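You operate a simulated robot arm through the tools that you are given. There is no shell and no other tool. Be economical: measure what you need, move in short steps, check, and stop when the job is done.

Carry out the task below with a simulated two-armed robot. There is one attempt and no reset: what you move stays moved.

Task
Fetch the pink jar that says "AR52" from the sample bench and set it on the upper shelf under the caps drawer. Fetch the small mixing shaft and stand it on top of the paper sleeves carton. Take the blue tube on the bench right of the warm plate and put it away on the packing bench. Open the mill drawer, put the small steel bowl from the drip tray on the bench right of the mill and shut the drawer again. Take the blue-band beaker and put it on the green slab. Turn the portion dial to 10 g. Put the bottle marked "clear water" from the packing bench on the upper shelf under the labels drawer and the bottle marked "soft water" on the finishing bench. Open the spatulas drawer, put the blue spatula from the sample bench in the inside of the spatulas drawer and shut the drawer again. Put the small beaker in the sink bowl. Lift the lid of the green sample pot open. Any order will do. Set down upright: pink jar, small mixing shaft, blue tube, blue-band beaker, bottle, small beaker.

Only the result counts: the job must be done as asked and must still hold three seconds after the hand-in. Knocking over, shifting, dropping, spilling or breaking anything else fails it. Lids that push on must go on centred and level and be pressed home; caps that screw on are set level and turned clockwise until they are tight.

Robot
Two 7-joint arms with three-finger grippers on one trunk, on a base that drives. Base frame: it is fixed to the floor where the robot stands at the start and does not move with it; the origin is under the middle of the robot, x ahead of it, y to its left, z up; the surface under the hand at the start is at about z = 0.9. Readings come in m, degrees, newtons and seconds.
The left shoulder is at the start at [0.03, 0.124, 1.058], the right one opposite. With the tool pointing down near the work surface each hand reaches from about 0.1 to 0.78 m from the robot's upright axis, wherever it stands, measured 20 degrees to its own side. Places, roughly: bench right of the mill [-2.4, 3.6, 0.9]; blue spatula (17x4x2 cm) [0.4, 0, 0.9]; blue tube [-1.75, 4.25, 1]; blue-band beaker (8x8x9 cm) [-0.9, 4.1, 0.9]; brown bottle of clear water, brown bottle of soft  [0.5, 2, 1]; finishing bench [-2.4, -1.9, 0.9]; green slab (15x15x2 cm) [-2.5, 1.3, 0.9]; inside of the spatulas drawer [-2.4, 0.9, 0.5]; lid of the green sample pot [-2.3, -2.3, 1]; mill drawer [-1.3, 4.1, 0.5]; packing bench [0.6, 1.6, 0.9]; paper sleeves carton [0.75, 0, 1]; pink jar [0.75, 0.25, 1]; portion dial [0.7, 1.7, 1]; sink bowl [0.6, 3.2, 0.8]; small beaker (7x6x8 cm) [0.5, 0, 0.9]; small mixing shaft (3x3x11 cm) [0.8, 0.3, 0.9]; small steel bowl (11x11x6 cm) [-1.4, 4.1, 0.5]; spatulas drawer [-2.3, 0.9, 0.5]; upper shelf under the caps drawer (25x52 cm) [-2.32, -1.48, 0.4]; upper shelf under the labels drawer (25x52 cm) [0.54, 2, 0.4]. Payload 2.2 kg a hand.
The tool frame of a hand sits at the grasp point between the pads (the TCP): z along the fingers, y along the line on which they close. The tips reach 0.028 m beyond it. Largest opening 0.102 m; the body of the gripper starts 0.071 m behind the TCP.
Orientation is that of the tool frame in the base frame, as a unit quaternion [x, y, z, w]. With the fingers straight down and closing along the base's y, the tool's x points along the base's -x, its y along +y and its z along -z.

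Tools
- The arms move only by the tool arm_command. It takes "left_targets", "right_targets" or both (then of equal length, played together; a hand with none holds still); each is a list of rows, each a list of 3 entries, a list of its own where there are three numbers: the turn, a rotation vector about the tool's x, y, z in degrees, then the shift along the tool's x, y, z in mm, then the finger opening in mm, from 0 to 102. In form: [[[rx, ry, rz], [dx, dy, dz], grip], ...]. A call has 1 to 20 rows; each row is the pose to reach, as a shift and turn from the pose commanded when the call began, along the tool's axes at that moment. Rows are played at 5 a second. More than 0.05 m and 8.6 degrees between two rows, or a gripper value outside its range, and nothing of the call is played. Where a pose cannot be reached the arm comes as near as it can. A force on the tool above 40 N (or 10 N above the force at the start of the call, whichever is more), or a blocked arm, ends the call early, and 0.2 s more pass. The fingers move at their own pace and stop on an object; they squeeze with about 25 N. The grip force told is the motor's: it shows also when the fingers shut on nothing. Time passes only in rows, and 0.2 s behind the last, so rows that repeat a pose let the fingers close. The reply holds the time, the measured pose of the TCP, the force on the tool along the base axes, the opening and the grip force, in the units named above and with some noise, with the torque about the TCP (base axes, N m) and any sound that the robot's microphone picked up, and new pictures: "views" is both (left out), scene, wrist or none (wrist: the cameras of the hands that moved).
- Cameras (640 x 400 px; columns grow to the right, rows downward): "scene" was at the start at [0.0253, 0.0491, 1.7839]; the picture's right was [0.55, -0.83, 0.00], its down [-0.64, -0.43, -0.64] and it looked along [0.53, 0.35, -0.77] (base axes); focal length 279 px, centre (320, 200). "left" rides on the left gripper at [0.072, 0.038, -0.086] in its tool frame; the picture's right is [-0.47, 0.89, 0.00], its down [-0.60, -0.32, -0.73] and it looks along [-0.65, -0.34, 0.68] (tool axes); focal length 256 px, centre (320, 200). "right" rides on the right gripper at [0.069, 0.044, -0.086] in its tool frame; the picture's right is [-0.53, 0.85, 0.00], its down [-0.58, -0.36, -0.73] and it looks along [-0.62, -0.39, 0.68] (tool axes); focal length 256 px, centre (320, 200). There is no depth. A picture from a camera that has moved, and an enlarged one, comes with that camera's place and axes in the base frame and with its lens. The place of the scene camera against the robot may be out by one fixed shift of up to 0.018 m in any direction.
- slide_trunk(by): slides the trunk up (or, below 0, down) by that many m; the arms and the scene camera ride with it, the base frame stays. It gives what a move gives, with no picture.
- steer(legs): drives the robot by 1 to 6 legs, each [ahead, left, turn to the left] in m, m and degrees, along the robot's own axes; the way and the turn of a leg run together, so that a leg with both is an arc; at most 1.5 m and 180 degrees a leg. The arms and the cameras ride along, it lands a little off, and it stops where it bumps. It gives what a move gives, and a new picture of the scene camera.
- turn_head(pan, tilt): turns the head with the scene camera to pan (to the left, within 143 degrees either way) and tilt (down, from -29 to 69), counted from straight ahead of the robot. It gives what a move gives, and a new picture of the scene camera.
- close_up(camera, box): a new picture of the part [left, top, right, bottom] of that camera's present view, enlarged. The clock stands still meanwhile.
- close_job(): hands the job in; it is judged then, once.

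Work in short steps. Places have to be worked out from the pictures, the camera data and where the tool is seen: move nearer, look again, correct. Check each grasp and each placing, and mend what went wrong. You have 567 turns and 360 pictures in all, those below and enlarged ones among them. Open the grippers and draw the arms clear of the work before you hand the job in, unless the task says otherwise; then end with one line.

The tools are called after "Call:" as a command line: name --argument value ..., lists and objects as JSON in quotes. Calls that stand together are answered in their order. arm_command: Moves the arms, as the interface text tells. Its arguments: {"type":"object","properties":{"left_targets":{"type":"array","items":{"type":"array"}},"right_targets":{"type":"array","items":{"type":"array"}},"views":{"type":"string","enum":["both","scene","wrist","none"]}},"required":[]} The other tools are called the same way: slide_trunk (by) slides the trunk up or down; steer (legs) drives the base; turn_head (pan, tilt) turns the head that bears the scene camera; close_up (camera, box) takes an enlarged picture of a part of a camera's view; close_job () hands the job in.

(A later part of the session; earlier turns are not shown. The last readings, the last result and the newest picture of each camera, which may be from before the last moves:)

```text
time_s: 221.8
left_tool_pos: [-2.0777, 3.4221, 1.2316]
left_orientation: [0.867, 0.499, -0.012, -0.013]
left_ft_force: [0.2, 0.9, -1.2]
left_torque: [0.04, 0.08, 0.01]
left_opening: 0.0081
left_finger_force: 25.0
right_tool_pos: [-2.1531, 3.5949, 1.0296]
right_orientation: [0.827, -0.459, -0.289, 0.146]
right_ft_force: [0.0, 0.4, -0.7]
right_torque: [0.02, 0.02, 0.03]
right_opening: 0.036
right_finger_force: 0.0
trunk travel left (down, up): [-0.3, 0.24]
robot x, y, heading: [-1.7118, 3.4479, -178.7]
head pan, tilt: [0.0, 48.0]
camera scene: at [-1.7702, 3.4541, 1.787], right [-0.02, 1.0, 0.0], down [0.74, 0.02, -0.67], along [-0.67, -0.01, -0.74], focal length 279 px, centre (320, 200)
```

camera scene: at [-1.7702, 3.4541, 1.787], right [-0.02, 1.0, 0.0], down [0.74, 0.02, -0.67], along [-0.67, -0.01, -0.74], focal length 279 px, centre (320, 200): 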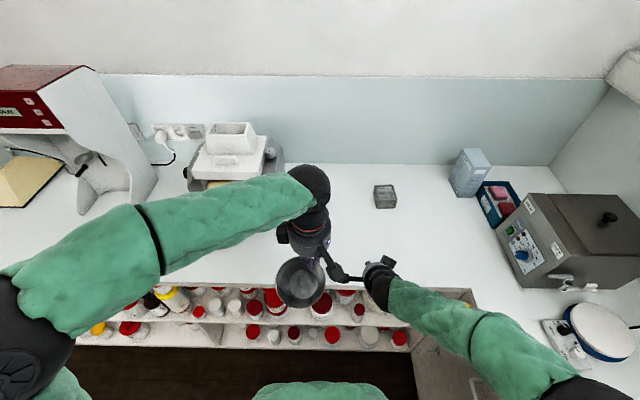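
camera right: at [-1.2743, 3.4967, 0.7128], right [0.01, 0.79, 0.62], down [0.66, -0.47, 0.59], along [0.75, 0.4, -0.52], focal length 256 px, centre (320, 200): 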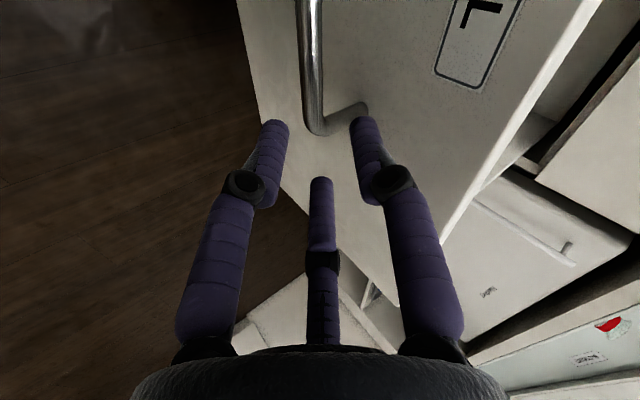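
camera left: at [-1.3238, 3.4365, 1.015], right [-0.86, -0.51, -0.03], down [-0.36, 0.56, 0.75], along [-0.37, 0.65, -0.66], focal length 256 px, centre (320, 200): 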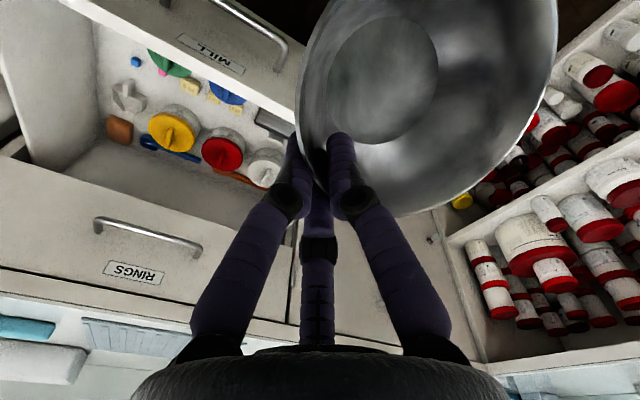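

I first move the right hand up/back/right out of the way, then bring the bowl over (-2.38, 3.53).

Call:
arm_command --right_targets '[[[0, 0, 0], [-20, -13, -31], 36], [[0, 0, 0], [-40, -26, -62], 36], [[0, 0, 0], [-61, -38, -94], 36], [[0, 0, 0], [-81, -51, -125], 36], [[0, 0, 0], [-101, -64, -156], 36]]' --views "none"

Call:
arm_command --left_targets '[[[0, 0, 0], [-3, -40, 22], 0], [[0, 0, 0], [-6, -81, 44], 0], [[0, 0, 0], [-10, -121, 66], 0], [[0, 0, 0], [-13, -162, 88], 0], [[0, 0, 0], [-16, -202, 110], 0], [[0, 0, 0], [-19, -243, 132], 0], [[0, 0, 0], [-23, -283, 154], 0], [[0, 0, 0], [-26, -324, 176], 0], [[0, 0, 0], [-29, -364, 198], 0], [[0, 0, 0], [-29, -364, 198], 0]]'

```text
time_s: 223.0
left_tool_pos: [-2.0774, 3.4227, 1.2303]
left_orientation: [0.867, 0.499, -0.012, -0.012]
left_ft_force: [-0.7, -0.4, -1.1]
left_torque: [0.02, 0.05, 0.01]
left_opening: 0.0079
left_finger_force: 25.2
right_tool_pos: [-2.0541, 3.7079, 1.1574]
right_orientation: [0.827, -0.459, -0.289, 0.146]
right_ft_force: [0.1, 0.2, -0.5]
right_torque: [-0.01, -0.01, 0.01]
right_opening: 0.0359
right_finger_force: 0.1
trunk travel left (down, up): [-0.3, 0.24]
robot x, y, heading: [-1.7108, 3.4461, -178.6]
head pan, tilt: [0.0, 48.0]
```

```text
time_s: 225.2
left_tool_pos: [-2.3991, 3.5762, 1.0495]
left_orientation: [0.867, 0.498, -0.011, -0.011]
left_ft_force: [0.5, 0.7, -1.9]
left_torque: [0.01, 0.02, 0.02]
left_opening: 0.0082
left_finger_force: 25.6
left hand out of reach, approached as far as the arm can: row 9, 10
right_tool_pos: [-2.0549, 3.7089, 1.1593]
right_orientation: [0.827, -0.459, -0.289, 0.146]
right_ft_force: [-0.7, -0.5, -0.3]
right_torque: [-0.01, -0.01, -0.05]
right_opening: 0.0358
right_finger_force: 0.0
trunk travel left (down, up): [-0.3, 0.24]
robot x, y, heading: [-1.7107, 3.4492, -178.8]
head pan, tilt: [0.0, 48.0]
camera scene: at [-1.77, 3.454, 1.787], right [-0.02, 1.0, 0.0], down [0.74, 0.02, -0.67], along [-0.67, -0.01, -0.74], focal length 279 px, centre (320, 200)
camera left: at [-2.3264, 3.6188, 1.1344], right [0.53, -0.85, -0.02], down [-0.56, -0.37, 0.75], along [-0.64, -0.38, -0.67], focal length 256 px, centre (320, 200)
```

scene: 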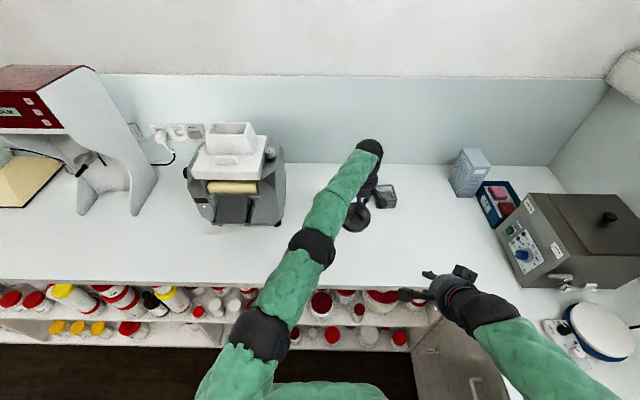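
left: 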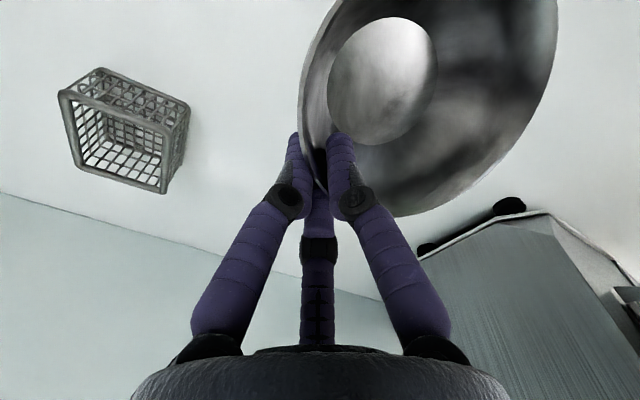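

Near the reach limit; I drive ahead 5 cm is not needed for x, so instead pull the hand 4 cm nearer and lower to just above the bench.

Call:
arm_command --left_targets '[[[0, 0, 0], [15, 30, 20], 0], [[0, 0, 0], [15, 30, 45], 0], [[0, 0, 0], [15, 30, 58], 0], [[0, 0, 0], [15, 30, 58], 0]]' --views "none"

Call:
close_up --camera "scene" --box '[290, 140, 430, 250]'

```text
time_s: 226.2
left_tool_pos: [-2.3713, 3.5761, 0.9906]
left_orientation: [0.867, 0.498, -0.012, -0.013]
left_ft_force: [-0.7, -0.1, -1.2]
left_torque: [0.03, 0.04, 0.0]
left_opening: 0.0082
left_finger_force: 25.1
right_tool_pos: [-2.0554, 3.7085, 1.1576]
right_orientation: [0.827, -0.459, -0.289, 0.146]
right_ft_force: [-0.7, 0.7, -0.3]
right_torque: [-0.01, -0.03, -0.02]
right_opening: 0.0357
right_finger_force: 0.1
trunk travel left (down, up): [-0.3, 0.24]
robot x, y, heading: [-1.7099, 3.4478, -178.9]
head pan, tilt: [0.0, 48.0]
```

```text
3.64 times, centred on (360, 195) of scene
camera zoom: at [-1.7707, 3.4544, 1.787], right [-0.02, 1.0, 0.0], down [0.74, 0.02, -0.67], along [-0.67, -0.01, -0.74], focal length 1014 px, centre (174, 218)
```

zoom: 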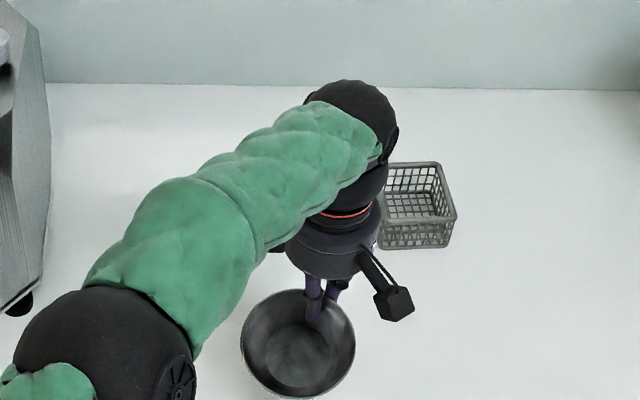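

Lower in small steps until the bowl touches the bench.

Call:
arm_command --left_targets '[[[0, 0, 0], [0, 0, 8], 0], [[0, 0, 0], [0, 0, 14], 0], [[0, 0, 0], [0, 0, 20], 0], [[0, 0, 0], [0, 0, 26], 0], [[0, 0, 0], [0, 0, 26], 0]]' --views "none"

```text
time_s: 227.4
left_tool_pos: [-2.3705, 3.5763, 0.9673]
left_orientation: [0.867, 0.499, -0.013, -0.014]
left_ft_force: [-2.0, 1.4, 6.8]
left_torque: [-0.09, -0.29, 0.02]
left_opening: 0.0086
left_finger_force: 25.3
right_tool_pos: [-2.0557, 3.7085, 1.157]
right_orientation: [0.827, -0.459, -0.289, 0.146]
right_ft_force: [0.1, -0.6, -0.1]
right_torque: [0.03, 0.01, 0.04]
right_opening: 0.0362
right_finger_force: 0.0
trunk travel left (down, up): [-0.3, 0.24]
robot x, y, heading: [-1.7137, 3.4489, -178.6]
head pan, tilt: [0.0, 48.0]
```

Contact. A touch lower, then open and rise.

Call:
arm_command --left_targets '[[[0, 0, 0], [0, 0, 2], 0], [[0, 0, 0], [0, 0, 2], 15], [[0, 0, 0], [0, 0, 2], 34], [[0, 0, 0], [0, 0, 2], 34], [[0, 0, 0], [0, 0, -35], 34], [[0, 0, 0], [0, 0, -75], 34], [[0, 0, 0], [0, 0, -115], 34]]' --views "scene"

Call:
close_up --camera "left" --box '[160, 0, 640, 300]'

```text
time_s: 229.0
left_tool_pos: [-2.3681, 3.5731, 1.0813]
left_orientation: [0.867, 0.497, -0.011, -0.012]
left_ft_force: [0.2, -0.3, -0.1]
left_torque: [0.01, 0.0, -0.01]
left_opening: 0.034
left_finger_force: 0.1
right_tool_pos: [-2.0549, 3.709, 1.1588]
right_orientation: [0.827, -0.459, -0.289, 0.146]
right_ft_force: [0.6, 0.3, -0.6]
right_torque: [-0.01, -0.01, -0.01]
right_opening: 0.0361
right_finger_force: 0.0
trunk travel left (down, up): [-0.3, 0.24]
robot x, y, heading: [-1.7134, 3.4471, -179.2]
head pan, tilt: [0.0, 48.0]
camera scene: at [-1.7691, 3.4542, 1.7871], right [-0.02, 1.0, 0.0], down [0.74, 0.02, -0.67], along [-0.67, -0.01, -0.74], focal length 279 px, centre (320, 200)
```

scene: 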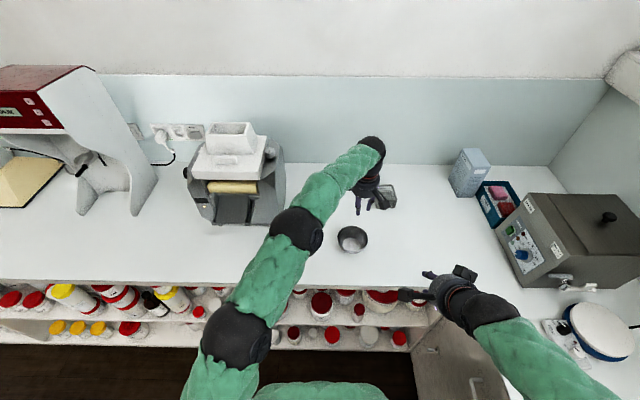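

```text
1.33 times, centred on (400, 150) of left
camera zoom: at [-2.2955, 3.6166, 1.165], right [0.53, -0.85, -0.03], down [-0.55, -0.37, 0.75], along [-0.64, -0.38, -0.67], focal length 341 px, centre (213, 267)
```

zoom: 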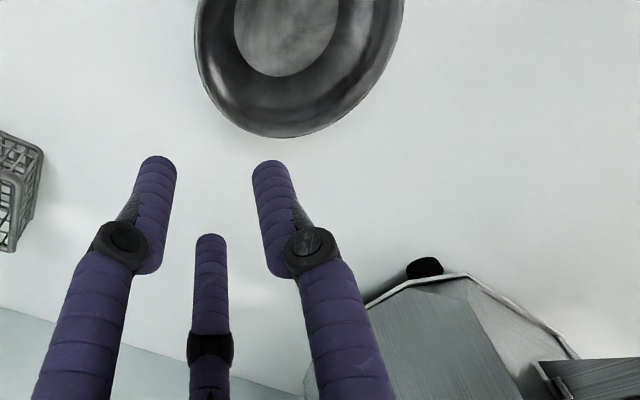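

Bowl is set down right of the mill. Retract the left hand (camera back) and bring the right hand upright.

Call:
arm_command --left_targets '[[[0, 0, 3], [-12, 40, -20], 40], [[0, 0, 7], [-24, 80, -40], 50], [[0, 0, 10], [-37, 120, -60], 60], [[0, 0, 13], [-49, 160, -80], 60], [[0, 0, 17], [-61, 199, -100], 60], [[0, 0, 20], [-73, 239, -120], 60], [[0, 0, 24], [-86, 279, -140], 60], [[0, 0, 27], [-98, 319, -155], 60], [[0, 0, 30], [-110, 359, -170], 60]]' --right_targets '[[[6.7, 4.3, 0], [0, 0, 0], 50], [[13.5, 8.6, 0], [0, 0, 0], 60], [[20.2, 12.9, 0], [0, 0, 0], 80], [[27, 17.2, 0], [0, 0, 0], 95], [[33.7, 21.5, 0], [0, 0, 0], 95], [[33.7, 21.5, 0], [0, 0, 0], 95], [[33.7, 21.5, 0], [0, 0, 0], 95], [[33.7, 21.5, 0], [0, 0, 0], 95], [[33.7, 21.5, 0], [0, 0, 0], 95]]' --views "none"

Call:
arm_command --right_targets '[[[0, 0, -8], [0, 0, -10], 95], [[0, 0, -16], [0, 0, -20], 95], [[0, 0, -24], [0, 0, -30], 95], [[0, 0, -32], [0, 0, -40], 95], [[0, 0, -40], [0, 0, -50], 95], [[0, 0, -48], [0, 0, -60], 95], [[0, 0, -57], [0, 0, -70], 95]]' --views "none"

Call:
steer --legs '[[-0.35, 0, 0], [0, 0, -90], [0.05, 0.35, 0]]'

```text
time_s: 231.0
left_tool_pos: [-2.1034, 3.2935, 1.2379]
left_orientation: [0.967, 0.255, -0.016, -0.01]
left_ft_force: [0.5, 1.0, 0.8]
left_torque: [0.0, 0.02, 0.02]
left_opening: 0.0602
left_finger_force: 0.1
right_tool_pos: [-2.0526, 3.7088, 1.1571]
right_orientation: [0.873, -0.487, 0.013, -0.017]
right_ft_force: [0.1, 0.2, -0.9]
right_torque: [-0.01, 0.03, -0.03]
right_opening: 0.095
right_finger_force: 0.0
trunk travel left (down, up): [-0.3, 0.24]
robot x, y, heading: [-1.7101, 3.4481, -179.2]
head pan, tilt: [0.0, 48.0]
```

```text
refused: row 7 steps farther than a row can; nothing moved
```

```text
time_s: 239.1
left_tool_pos: [-1.8798, 3.8902, 1.2379]
left_orientation: [0.867, -0.499, -0.004, -0.017]
left_ft_force: [-1.2, -0.4, 0.5]
left_torque: [-0.05, -0.02, 0.0]
left_opening: 0.0602
left_finger_force: 0.1
right_tool_pos: [-1.465, 3.8426, 1.1568]
right_orientation: [-0.276, 0.961, -0.02, 0.003]
right_ft_force: [-0.5, 0.1, 0.1]
right_torque: [-0.01, 0.0, -0.01]
right_opening: 0.0951
right_finger_force: 0.1
trunk travel left (down, up): [-0.3, 0.24]
robot x, y, heading: [-1.7226, 3.4969, 91.6]
head pan, tilt: [0.0, 48.0]
camera scene: at [-1.7331, 3.5538, 1.787], right [1.0, 0.03, 0.0], down [0.02, -0.74, -0.67], along [-0.02, 0.67, -0.74], focal length 279 px, centre (320, 200)
```

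scene: 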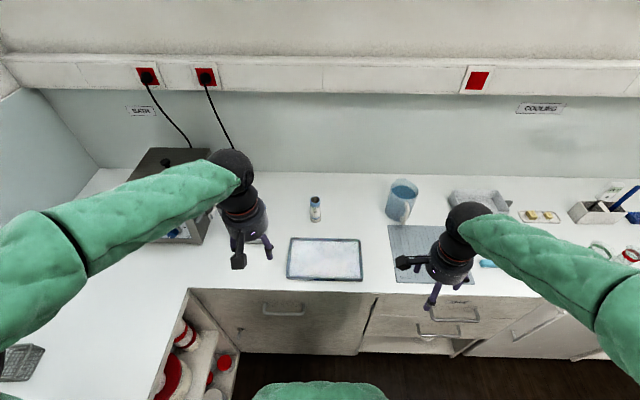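

Call:
close_up --camera "scene" --box '[260, 170, 380, 290]'

Call:
close_up --camera "left" --box '[0, 0, 640, 400]'

```text
3.33 times, centred on (320, 230) of scene
camera zoom: at [-1.7331, 3.5538, 1.787], right [1.0, 0.03, 0.0], down [0.02, -0.74, -0.67], along [-0.02, 0.67, -0.74], focal length 929 px, centre (320, 100)
```

zoom: 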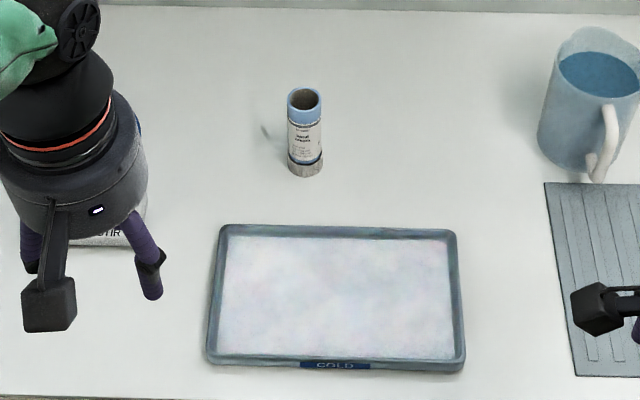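

```text
1.00 times, centred on (320, 200) of left (not enlarged: the box is as wide or as high as the picture)
camera zoom: at [-1.8761, 3.8067, 1.3208], right [-1.0, -0.04, -0.01], down [-0.04, 0.66, 0.75], along [-0.02, 0.75, -0.66], focal length 256 px, centre (320, 200)
```

zoom: 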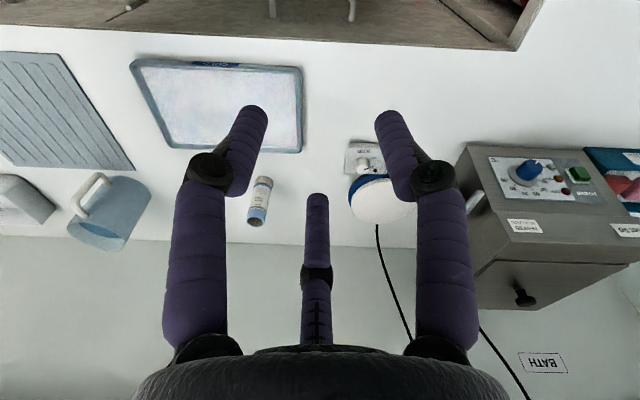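

The tube (open top) stands at about (-1.758, 4.232), ~13 cm tall, 4 cm wide. Bring the left hand above it.

Call:
arm_command --left_targets '[[[0, 0, 0], [-26, -31, 8], 70], [[0, 0, 0], [-52, -62, 18], 70], [[0, 0, 0], [-78, -92, 30], 70], [[0, 0, 0], [-104, -123, 44], 70], [[0, 0, 0], [-130, -154, 58], 70], [[0, 0, 0], [-156, -185, 72], 70], [[0, 0, 0], [-182, -215, 86], 70], [[0, 0, 0], [-208, -246, 100], 70], [[0, 0, 0], [-234, -277, 110], 70], [[0, 0, 0], [-234, -277, 110], 70]]' --views "wrist"

```text
time_s: 241.2
left_tool_pos: [-1.7577, 4.2253, 1.1417]
left_orientation: [0.867, -0.498, -0.003, -0.015]
left_ft_force: [0.4, 0.8, -1.8]
left_torque: [0.02, 0.08, 0.0]
left_opening: 0.0701
left_finger_force: 0.1
left hand out of reach, approached as far as the arm can: row 9, 10
right_tool_pos: [-1.4622, 3.845, 1.1552]
right_orientation: [-0.277, 0.961, -0.021, 0.002]
right_ft_force: [0.7, 0.7, -0.1]
right_torque: [-0.01, 0.0, 0.0]
right_opening: 0.0949
right_finger_force: 0.0
trunk travel left (down, up): [-0.3, 0.24]
robot x, y, heading: [-1.7214, 3.494, 91.7]
head pan, tilt: [0.0, 48.0]
camera left: at [-1.7544, 4.1427, 1.2247], right [-1.0, -0.04, -0.01], down [-0.04, 0.66, 0.75], along [-0.03, 0.75, -0.66], focal length 256 px, centre (320, 200)
```

left: 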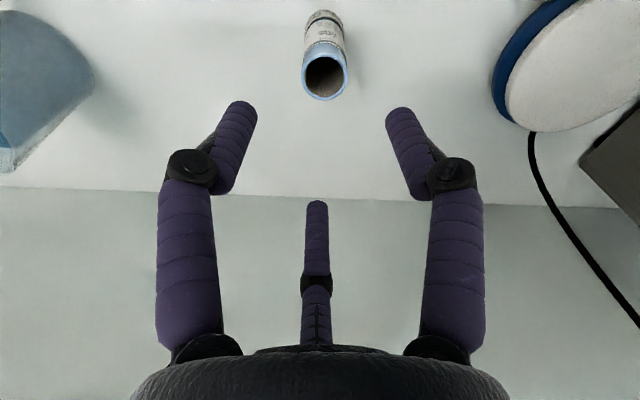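

Right above the tube. Descend to z≈0.985 and close.

Call:
arm_command --left_targets '[[[0, 0, 0], [0, 0, 40], 70], [[0, 0, 0], [0, 0, 80], 70], [[0, 0, 0], [0, 0, 120], 70], [[0, 0, 0], [0, 0, 155], 70], [[0, 0, 0], [0, 0, 155], 70], [[0, 0, 0], [0, 0, 155], 40], [[0, 0, 0], [0, 0, 155], 20], [[0, 0, 0], [0, 0, 155], 20]]' --views "wrist"

```text
time_s: 243.1
left_tool_pos: [-1.7561, 4.2299, 0.9866]
left_orientation: [0.867, -0.498, -0.004, -0.016]
left_ft_force: [0.3, -0.3, 0.5]
left_torque: [-0.05, 0.02, 0.01]
left_opening: 0.0374
left_finger_force: 25.6
right_tool_pos: [-1.4637, 3.8427, 1.1558]
right_orientation: [-0.276, 0.961, -0.02, 0.003]
right_ft_force: [-0.3, 1.1, 0.9]
right_torque: [0.02, 0.03, 0.01]
right_opening: 0.0952
right_finger_force: 0.1
trunk travel left (down, up): [-0.3, 0.24]
robot x, y, heading: [-1.7204, 3.497, 91.5]
head pan, tilt: [0.0, 48.0]
camera left: at [-1.7518, 4.1464, 1.0703], right [-1.0, -0.04, -0.01], down [-0.04, 0.66, 0.75], along [-0.03, 0.75, -0.66], focal length 256 px, centre (320, 200)
```

left: 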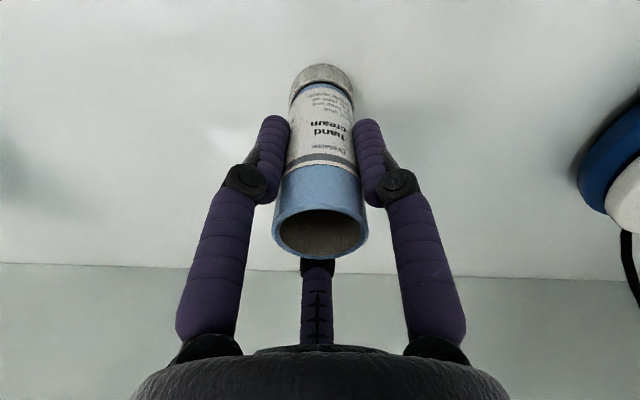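

Tube held. Lift, then retract; drive to the blue-band beaker next.

Call:
arm_command --left_targets '[[[0, 0, 0], [0, 0, -45], 20], [[0, 0, 0], [0, 0, -90], 20], [[0, 0, 0], [0, 0, -135], 20], [[0, 0, 0], [33, 19, -155], 20], [[0, 0, 0], [67, 39, -175], 20], [[0, 0, 0], [100, 58, -190], 20], [[0, 0, 0], [134, 78, -205], 20], [[0, 0, 0], [168, 97, -220], 20], [[0, 0, 0], [201, 117, -230], 20], [[0, 0, 0], [235, 136, -235], 20], [[0, 0, 0], [268, 156, -235], 20]]' --views "none"

Call:
arm_command --right_targets '[[[0, 0, -8], [0, 0, -10], 95], [[0, 0, -16], [0, 0, -20], 95], [[0, 0, -24], [0, 0, -30], 95], [[0, 0, -32], [0, 0, -40], 95], [[0, 0, -40], [0, 0, -50], 95], [[0, 0, -48], [0, 0, -60], 95], [[0, 0, -56], [0, 0, -70], 95]]' --views "none"

Call:
steer --legs '[[0, -0.65, -1.5]]'

```text
time_s: 245.4
left_tool_pos: [-1.7602, 3.9096, 1.2133]
left_orientation: [0.867, -0.498, -0.003, -0.017]
left_ft_force: [-1.2, -0.1, -0.5]
left_torque: [0.01, -0.03, 0.05]
left_opening: 0.0374
left_finger_force: 25.0
right_tool_pos: [-1.4646, 3.8424, 1.1563]
right_orientation: [-0.275, 0.961, -0.02, 0.003]
right_ft_force: [0.4, -0.4, 0.4]
right_torque: [0.0, -0.03, 0.03]
right_opening: 0.0951
right_finger_force: 0.0
trunk travel left (down, up): [-0.3, 0.24]
robot x, y, heading: [-1.7215, 3.4991, 91.6]
head pan, tilt: [0.0, 48.0]
```

```text
time_s: 247.1
left_tool_pos: [-1.7598, 3.9104, 1.212]
left_orientation: [0.867, -0.498, -0.004, -0.017]
left_ft_force: [-0.2, -0.6, -0.2]
left_torque: [-0.02, -0.02, 0.0]
left_opening: 0.0373
left_finger_force: 24.8
right_tool_pos: [-1.4665, 3.8472, 1.2264]
right_orientation: [-0.696, 0.718, -0.019, -0.007]
right_ft_force: [0.6, 0.7, 0.2]
right_torque: [-0.02, 0.01, 0.02]
right_opening: 0.0951
right_finger_force: 0.1
trunk travel left (down, up): [-0.3, 0.24]
robot x, y, heading: [-1.7193, 3.4986, 91.3]
head pan, tilt: [0.0, 48.0]
```

```text
time_s: 250.7
left_tool_pos: [-1.0971, 3.9225, 1.2125]
left_orientation: [0.86, -0.511, -0.004, -0.017]
left_ft_force: [-0.6, -0.4, -0.5]
left_torque: [0.02, 0.01, 0.01]
left_opening: 0.0372
left_finger_force: 24.9
right_tool_pos: [-0.8043, 3.8471, 1.2256]
right_orientation: [-0.684, 0.729, -0.019, -0.007]
right_ft_force: [1.0, 0.0, -0.1]
right_torque: [0.02, 0.04, -0.04]
right_opening: 0.0948
right_finger_force: 0.0
trunk travel left (down, up): [-0.3, 0.24]
robot x, y, heading: [-1.072, 3.5075, 89.9]
head pan, tilt: [0.0, 48.0]
camera scene: at [-1.0797, 3.5628, 1.787], right [1.0, 0.0, 0.0], down [0.0, -0.74, -0.67], along [0.0, 0.67, -0.74], focal length 279 px, centre (320, 200)
```

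scene: 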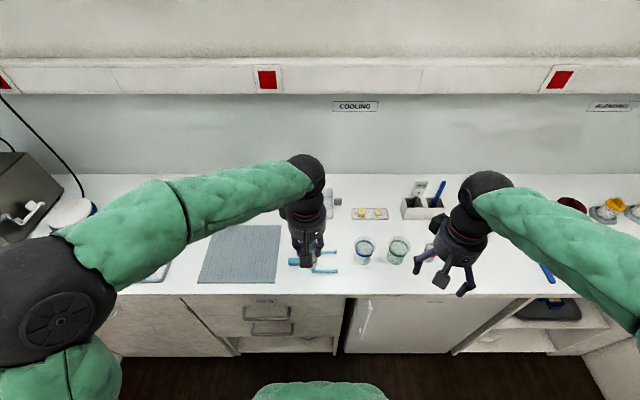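

Call:
close_up --camera "scene" --box '[320, 200, 460, 290]'

Call:
close_up --camera "right" --box '[0, 0, 640, 400]'

```text
4.44 times, centred on (390, 245) of scene
camera zoom: at [-1.0797, 3.5628, 1.787], right [1.0, 0.0, 0.0], down [0.0, -0.74, -0.67], along [0.0, 0.67, -0.74], focal length 1239 px, centre (9, 0)
```

zoom: 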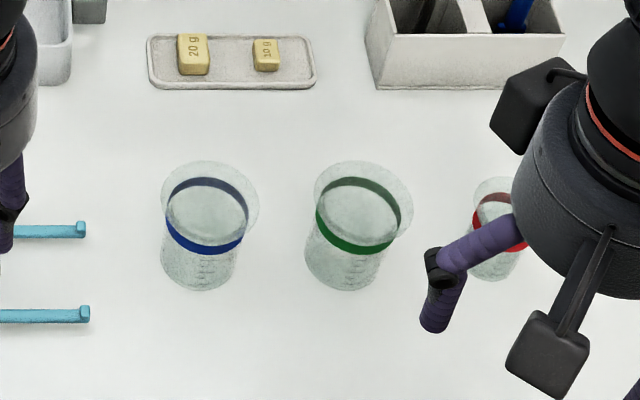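

```text
1.00 times, centred on (320, 200) of right (not enlarged: the box is as wide or as high as the picture)
camera zoom: at [-0.8564, 3.7863, 1.3117], right [-0.81, 0.59, -0.03], down [0.39, 0.58, 0.72], along [0.44, 0.57, -0.7], focal length 256 px, centre (320, 200)
```

zoom: 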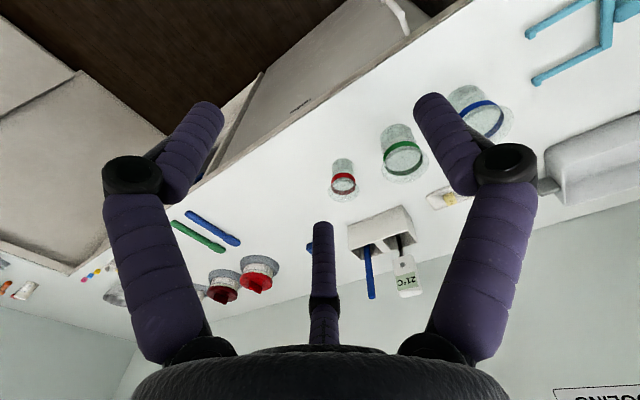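

Blue-band beaker centre ≈ (-0.919, 4.07), rim ~8 cm wide. Bring the right hand above it.

Call:
arm_command --right_targets '[[[0, 0, 0], [-31, 18, 18], 95], [[0, 0, 0], [-61, 37, 36], 97], [[0, 0, 0], [-92, 55, 54], 97], [[0, 0, 0], [-123, 74, 71], 97], [[0, 0, 0], [-154, 92, 89], 97], [[0, 0, 0], [-184, 111, 107], 97], [[0, 0, 0], [-215, 129, 115], 97], [[0, 0, 0], [-215, 129, 115], 97]]' --views "wrist"

```text
time_s: 252.5
left_tool_pos: [-1.0986, 3.9195, 1.2121]
left_orientation: [0.86, -0.511, -0.004, -0.017]
left_ft_force: [0.4, -0.5, -0.1]
left_torque: [0.01, -0.01, 0.03]
left_opening: 0.0372
left_finger_force: 24.9
right_tool_pos: [-0.9173, 4.0636, 1.0994]
right_orientation: [-0.685, 0.728, -0.019, -0.008]
right_ft_force: [-0.5, 0.1, 0.3]
right_torque: [0.0, -0.01, -0.02]
right_opening: 0.097
right_finger_force: 0.1
trunk travel left (down, up): [-0.3, 0.24]
robot x, y, heading: [-1.0758, 3.5079, 89.8]
head pan, tilt: [0.0, 48.0]
camera right: at [-0.9691, 4.0029, 1.1848], right [-0.81, 0.59, -0.03], down [0.39, 0.58, 0.72], along [0.44, 0.57, -0.7], focal length 256 px, centre (320, 200)
```

right: 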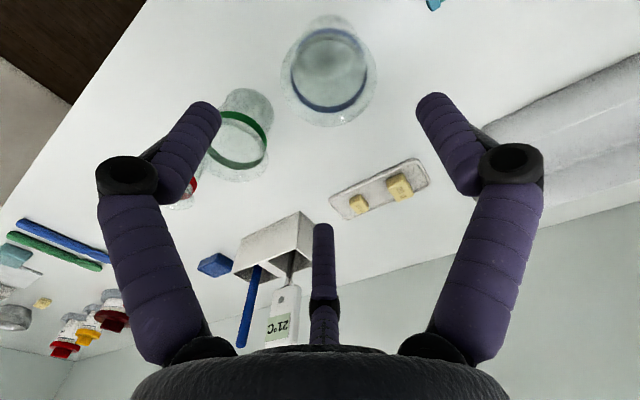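

Beaker centre (-0.928, 4.0615); correct 11 mm, descend and close.

Call:
arm_command --right_targets '[[[0, 0, 0], [3, 11, 30], 98], [[0, 0, 0], [3, 11, 70], 98], [[0, 0, 0], [3, 11, 110], 98], [[0, 0, 0], [3, 11, 154], 98], [[0, 0, 0], [3, 11, 154], 98], [[0, 0, 0], [3, 11, 154], 70], [[0, 0, 0], [3, 11, 154], 45], [[0, 0, 0], [3, 11, 154], 45]]' --views "wrist"

```text
time_s: 254.3
left_tool_pos: [-1.0976, 3.9213, 1.2116]
left_orientation: [0.859, -0.511, -0.003, -0.018]
left_ft_force: [0.2, -1.0, -1.0]
left_torque: [0.0, 0.05, 0.0]
left_opening: 0.0371
left_finger_force: 24.5
right_tool_pos: [-0.9288, 4.0557, 0.949]
right_orientation: [-0.685, 0.728, -0.019, -0.008]
right_ft_force: [-1.1, 0.7, 4.0]
right_torque: [0.15, 0.13, 0.01]
right_opening: 0.0657
right_finger_force: 24.6
trunk travel left (down, up): [-0.3, 0.24]
robot x, y, heading: [-1.0717, 3.5126, 89.9]
head pan, tilt: [0.0, 48.0]
camera right: at [-0.9788, 3.995, 1.0346], right [-0.81, 0.59, -0.03], down [0.39, 0.58, 0.72], along [0.44, 0.57, -0.7], focal length 256 px, centre (320, 200)
```

right: 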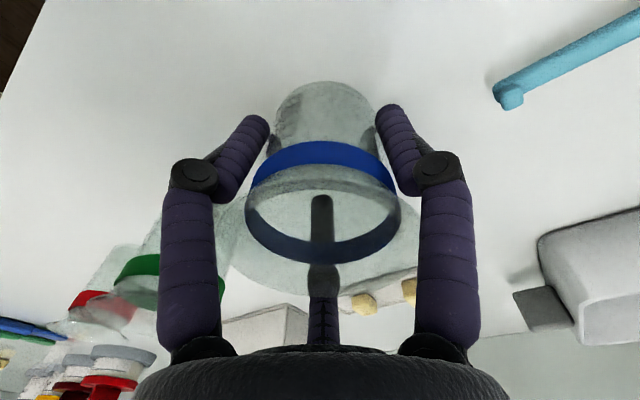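

Beaker held (65.7 mm). Lift and retract it, then drive toward the green slab on the west bench.

Call:
arm_command --right_targets '[[[0, 0, 0], [0, 0, -40], 45], [[0, 0, 0], [0, 0, -85], 45], [[0, 0, 0], [0, 0, -130], 45], [[0, 0, 0], [0, 0, -175], 45], [[0, 0, 0], [30, 0, -205], 45], [[0, 0, 0], [65, 0, -230], 45], [[0, 0, 0], [105, 0, -245], 45], [[0, 0, 0], [150, 0, -250], 45], [[0, 0, 0], [190, 0, -250], 45]]' --views "none"

Call:
steer --legs '[[-0.6, 0, 0], [0, 0, 90], [0.5, 1.5, 0]]'

Call:
turn_head --pan 0 --tilt 40

```text
time_s: 256.3
left_tool_pos: [-1.0971, 3.9193, 1.2123]
left_orientation: [0.86, -0.511, -0.004, -0.017]
left_ft_force: [-0.2, -0.3, -0.2]
left_torque: [0.02, 0.04, -0.01]
left_opening: 0.0371
left_finger_force: 24.8
right_tool_pos: [-0.941, 3.8763, 1.2024]
right_orientation: [-0.685, 0.729, -0.019, -0.008]
right_ft_force: [-0.4, 0.1, -0.5]
right_torque: [0.05, 0.01, 0.0]
right_opening: 0.0657
right_finger_force: 25.2
trunk travel left (down, up): [-0.3, 0.24]
robot x, y, heading: [-1.0698, 3.5075, 89.9]
head pan, tilt: [0.0, 48.0]
```

```text
refused: leg 3 is longer than a leg can be; nothing moved
```

```text
time_s: 257.0
left_tool_pos: [-1.0981, 3.9222, 1.2111]
left_orientation: [0.86, -0.511, -0.005, -0.016]
left_ft_force: [-0.1, -0.2, -0.7]
left_torque: [-0.01, -0.02, 0.01]
left_opening: 0.0372
left_finger_force: 25.3
right_tool_pos: [-0.9419, 3.8786, 1.2033]
right_orientation: [-0.685, 0.729, -0.019, -0.008]
right_ft_force: [0.1, 0.5, -0.6]
right_torque: [-0.01, -0.01, -0.01]
right_opening: 0.0651
right_finger_force: 25.5
trunk travel left (down, up): [-0.3, 0.24]
robot x, y, heading: [-1.0693, 3.5081, 90.1]
head pan, tilt: [0.0, 40.0]
camera scene: at [-1.0805, 3.5696, 1.7984], right [1.0, 0.0, 0.0], down [0.0, -0.64, -0.77], along [0.0, 0.77, -0.64], focal length 279 px, centre (320, 200)
```

scene: 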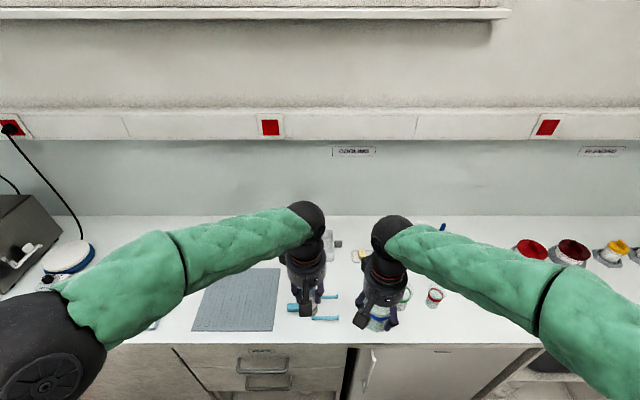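

Call:
steer --legs '[[-0.6, 0, 0], [0, 0, 90], [0, 1.4, 0], [0.3, 0.35, 0]]'

```text
time_s: 272.9
left_tool_pos: [-1.827, 1.1777, 1.2106]
left_orientation: [0.973, 0.231, -0.014, -0.01]
left_ft_force: [0.1, 0.0, 0.3]
left_torque: [0.02, 0.0, -0.03]
left_opening: 0.0371
left_finger_force: 24.6
right_tool_pos: [-1.779, 1.3342, 1.2018]
right_orientation: [0.999, -0.046, 0.019, -0.007]
right_ft_force: [-0.1, 0.1, -1.0]
right_torque: [0.04, -0.02, 0.0]
right_opening: 0.0637
right_finger_force: 25.6
trunk travel left (down, up): [-0.3, 0.24]
robot x, y, heading: [-1.4105, 1.1915, 178.1]
head pan, tilt: [0.0, 40.0]
camera scene: at [-1.4774, 1.2007, 1.7985], right [0.03, 1.0, 0.0], down [0.64, -0.02, -0.77], along [-0.77, 0.02, -0.64], focal length 279 px, centre (320, 200)
```

scene: 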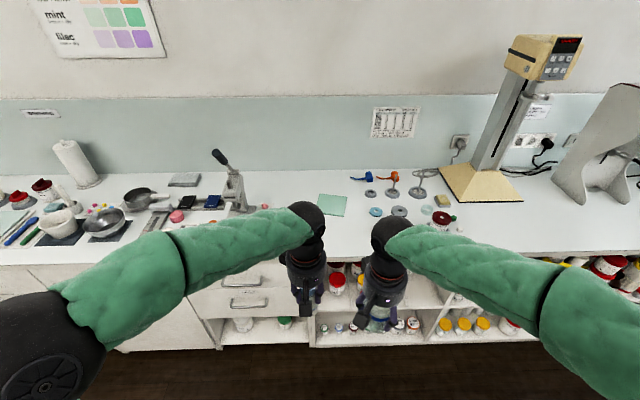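

Call:
close_up --camera "right" --box '[120, 40, 520, 290]'

Call:
close_up --camera "scene" --box '[270, 150, 470, 260]'

```text
1.60 times, centred on (320, 165) of right
camera zoom: at [-1.7207, 1.2843, 1.2885], right [-0.61, -0.79, -0.04], down [-0.57, 0.41, 0.72], along [-0.55, 0.46, -0.7], focal length 410 px, centre (320, 256)
```

zoom: 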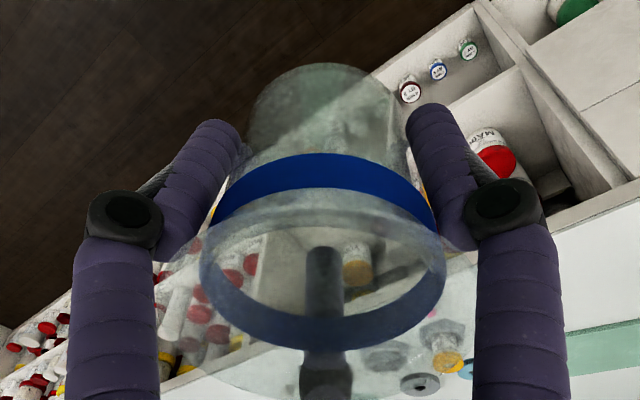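

```text
3.20 times, centred on (370, 205) of scene
camera zoom: at [-1.4774, 1.2007, 1.7985], right [0.03, 1.0, 0.0], down [0.64, -0.02, -0.77], along [-0.77, 0.02, -0.64], focal length 892 px, centre (160, 184)
```

zoom: 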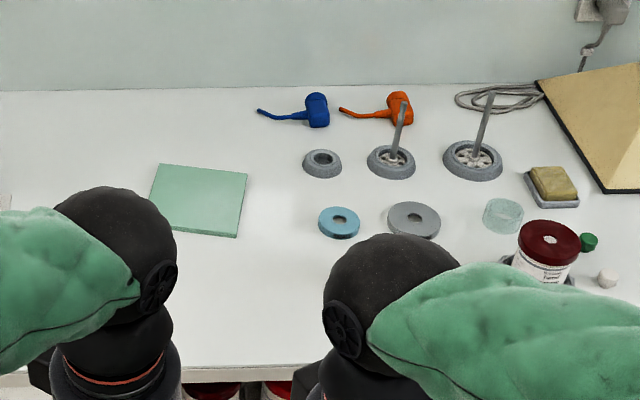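

Green slab centre ≈ (-2.485, 1.30). Drive ahead 0.44 m and place with the right hand.

Call:
steer --legs '[[0.44, 0, 1.5]]'

```text
time_s: 275.6
left_tool_pos: [-2.2579, 1.1758, 1.2108]
left_orientation: [0.97, 0.244, -0.014, -0.009]
left_ft_force: [0.1, -0.6, -0.1]
left_torque: [0.0, 0.0, 0.01]
left_opening: 0.037
left_finger_force: 24.9
right_tool_pos: [-2.2136, 1.333, 1.2019]
right_orientation: [0.999, -0.034, 0.019, -0.008]
right_ft_force: [-0.3, 0.0, -0.3]
right_torque: [0.02, -0.03, 0.02]
right_opening: 0.0635
right_finger_force: 25.1
trunk travel left (down, up): [-0.3, 0.24]
robot x, y, heading: [-1.8394, 1.1995, 180.1]
head pan, tilt: [0.0, 40.0]
camera scene: at [-1.9078, 1.2075, 1.7984], right [0.0, 1.0, 0.0], down [0.64, 0.0, -0.77], along [-0.77, 0.0, -0.64], focal length 279 px, centre (320, 200)
```

scene: 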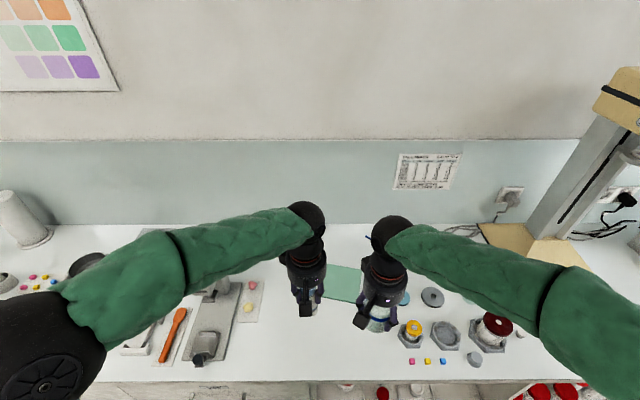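

Place: move left hand aside 12 cm and carry the beaker over the slab.

Call:
arm_command --left_targets '[[[0, 0, 0], [-20, 37, 0], 20], [[0, 0, 0], [-40, 74, 0], 20], [[0, 0, 0], [-57, 106, 0], 20], [[0, 0, 0], [-57, 106, 0], 20], [[0, 0, 0], [-57, 106, 0], 20], [[0, 0, 0], [-57, 106, 0], 20], [[0, 0, 0], [-57, 106, 0], 20], [[0, 0, 0], [-57, 106, 0], 20], [[0, 0, 0], [-57, 106, 0], 20], [[0, 0, 0], [-57, 106, 0], 20]]' --right_targets '[[[0, 0, 0], [0, 0, 0], 45], [[0, 0, 0], [-35, 6, 10], 45], [[0, 0, 0], [-73, 13, 25], 45], [[0, 0, 0], [-111, 20, 45], 45], [[0, 0, 0], [-149, 27, 65], 45], [[0, 0, 0], [-187, 34, 90], 45], [[0, 0, 0], [-225, 42, 115], 45], [[0, 0, 0], [-263, 49, 140], 45], [[0, 0, 0], [-263, 49, 170], 45], [[0, 0, 0], [-263, 49, 170], 45]]'

```text
time_s: 277.8
left_tool_pos: [-2.2581, 1.0543, 1.2102]
left_orientation: [0.969, 0.244, -0.016, -0.009]
left_ft_force: [-0.1, 0.4, -0.2]
left_torque: [-0.03, 0.02, 0.02]
left_opening: 0.0371
left_finger_force: 24.4
right_tool_pos: [-2.4713, 1.3063, 1.0234]
right_orientation: [0.999, -0.034, 0.019, -0.008]
right_ft_force: [0.1, -0.9, -0.4]
right_torque: [0.06, 0.0, -0.05]
right_opening: 0.0636
right_finger_force: 24.8
trunk travel left (down, up): [-0.3, 0.24]
robot x, y, heading: [-1.8415, 1.2014, 179.7]
head pan, tilt: [0.0, 40.0]
camera scene: at [-1.9073, 1.2071, 1.7985], right [0.0, 1.0, 0.0], down [0.64, 0.0, -0.77], along [-0.77, 0.0, -0.64], focal length 279 px, centre (320, 200)
camera right: at [-2.411, 1.2577, 1.1093], right [-0.59, -0.81, -0.04], down [-0.58, 0.39, 0.72], along [-0.56, 0.44, -0.7], focal length 256 px, centre (320, 200)
camera left: at [-2.1726, 1.0553, 1.293], right [0.01, -1.0, -0.01], down [-0.66, -0.02, 0.75], along [-0.75, 0.0, -0.66], focal length 256 px, centre (320, 200)
```

scene: 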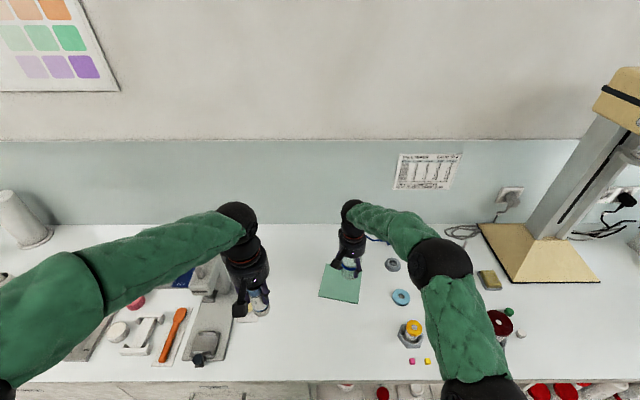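
right: 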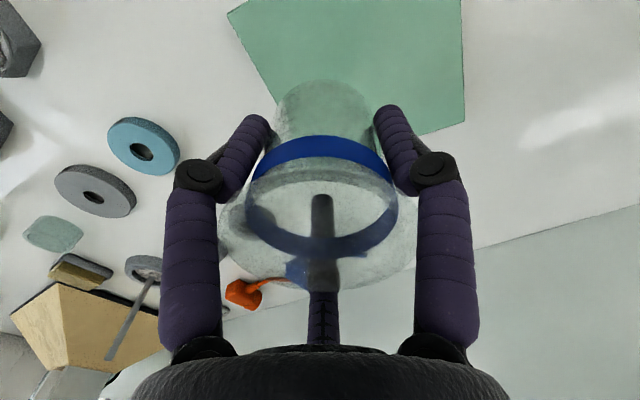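
left: 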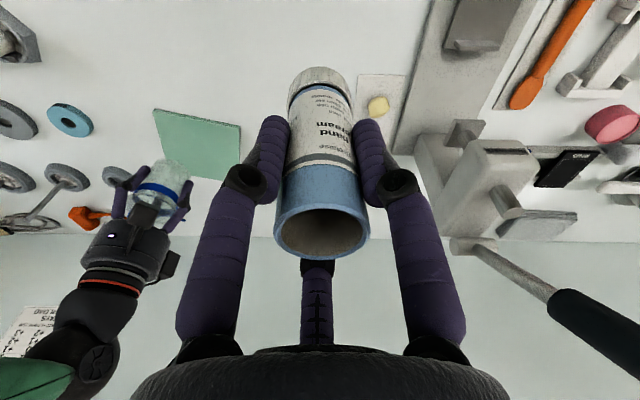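

Beaker is over the slab; shift 8 mm left and lower to contact.

Call:
arm_command --right_targets '[[[0, 0, 0], [0, 8, 20], 45], [[0, 0, 0], [0, 8, 38], 45], [[0, 0, 0], [0, 8, 48], 45], [[0, 0, 0], [0, 8, 54], 45], [[0, 0, 0], [0, 8, 58], 45], [[0, 0, 0], [0, 8, 58], 45]]' --views "none"

```text
time_s: 279.1
left_tool_pos: [-2.258, 1.0558, 1.2105]
left_orientation: [0.97, 0.244, -0.015, -0.008]
left_ft_force: [0.0, -0.3, -0.5]
left_torque: [0.01, 0.01, 0.02]
left_opening: 0.0372
left_finger_force: 24.7
right_tool_pos: [-2.4696, 1.2967, 0.9656]
right_orientation: [0.999, -0.034, 0.018, -0.009]
right_ft_force: [-0.8, -0.8, -0.6]
right_torque: [-0.01, 0.0, 0.0]
right_opening: 0.0632
right_finger_force: 24.8
trunk travel left (down, up): [-0.3, 0.24]
robot x, y, heading: [-1.8425, 1.198, 179.9]
head pan, tilt: [0.0, 40.0]
```

Call:
arm_command --right_targets '[[[0, 0, 0], [0, 0, 4], 45], [[0, 0, 0], [0, 0, 8], 45], [[0, 0, 0], [0, 0, 12], 45], [[0, 0, 0], [0, 0, 12], 45]]' --views "wrist"

```text
time_s: 280.0
left_tool_pos: [-2.258, 1.0538, 1.2098]
left_orientation: [0.969, 0.245, -0.015, -0.008]
left_ft_force: [-0.2, 1.7, -0.4]
left_torque: [-0.01, -0.07, -0.01]
left_opening: 0.0374
left_finger_force: 25.6
right_tool_pos: [-2.4756, 1.2984, 0.9625]
right_orientation: [0.999, -0.036, 0.011, -0.007]
right_ft_force: [4.8, 1.2, 15.5]
right_torque: [-0.24, -0.39, 0.06]
right_opening: 0.064
right_finger_force: 25.2
trunk travel left (down, up): [-0.3, 0.24]
robot x, y, heading: [-1.8448, 1.1998, 179.9]
head pan, tilt: [0.0, 40.0]
stopped in row 4 (right hand): the force on the tool passed its limit at 41 N (the readings are from after the stop); the commanded pose is now the measured one
camera right: at [-2.4137, 1.2501, 1.0469], right [-0.59, -0.8, -0.02], down [-0.56, 0.39, 0.72], along [-0.57, 0.44, -0.69], focal length 256 px, centre (320, 200)
```

right: 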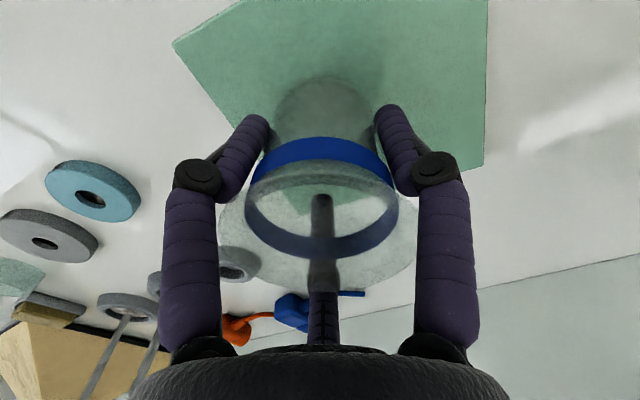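

Contact on the slab. Ease, open and rise.

Call:
arm_command --right_targets '[[[0, 0, 0], [0, 0, -2], 45], [[0, 0, 0], [0, 0, -2], 60], [[0, 0, 0], [0, 0, -2], 80], [[0, 0, 0], [0, 0, -2], 98], [[0, 0, 0], [0, 0, -30], 98], [[0, 0, 0], [0, 0, -70], 98], [[0, 0, 0], [0, 0, -115], 98], [[0, 0, 0], [0, 0, -160], 98]]'

```text
time_s: 281.8
left_tool_pos: [-2.2561, 1.0554, 1.2098]
left_orientation: [0.97, 0.243, -0.014, -0.01]
left_ft_force: [0.3, 0.2, -0.9]
left_torque: [0.0, 0.01, 0.01]
left_opening: 0.0374
left_finger_force: 25.0
right_tool_pos: [-2.4742, 1.294, 1.1187]
right_orientation: [0.999, -0.035, 0.013, -0.007]
right_ft_force: [0.9, -1.1, -0.2]
right_torque: [0.02, -0.01, 0.01]
right_opening: 0.0982
right_finger_force: 0.0
trunk travel left (down, up): [-0.3, 0.24]
robot x, y, heading: [-1.8395, 1.2016, 179.9]
head pan, tilt: [0.0, 40.0]
camera scene: at [-1.9059, 1.2073, 1.7985], right [0.01, 1.0, 0.0], down [0.64, 0.0, -0.77], along [-0.77, 0.0, -0.64], focal length 279 px, centre (320, 200)
camera right: at [-2.4113, 1.2462, 1.2049], right [-0.59, -0.81, -0.03], down [-0.57, 0.39, 0.72], along [-0.57, 0.44, -0.69], focal length 256 px, centre (320, 200)
```

scene: 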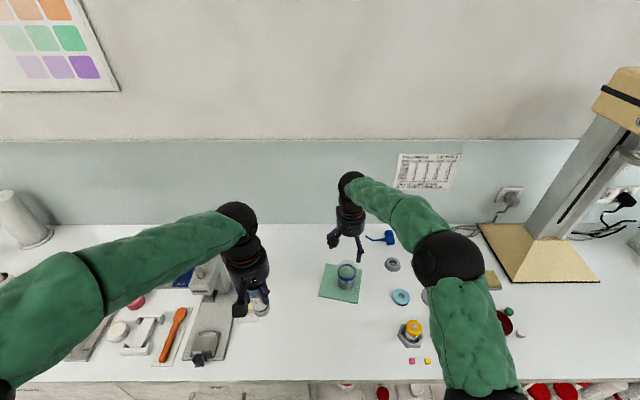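
right: 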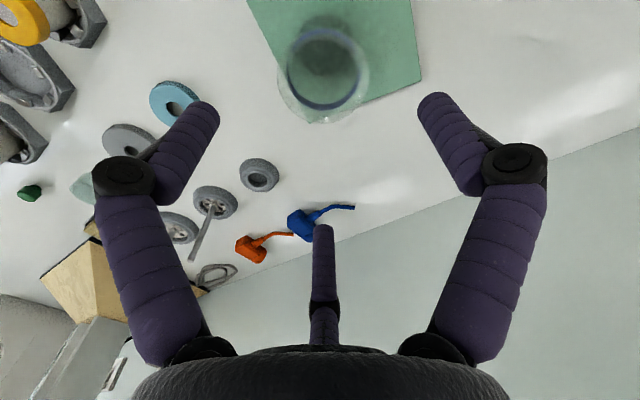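

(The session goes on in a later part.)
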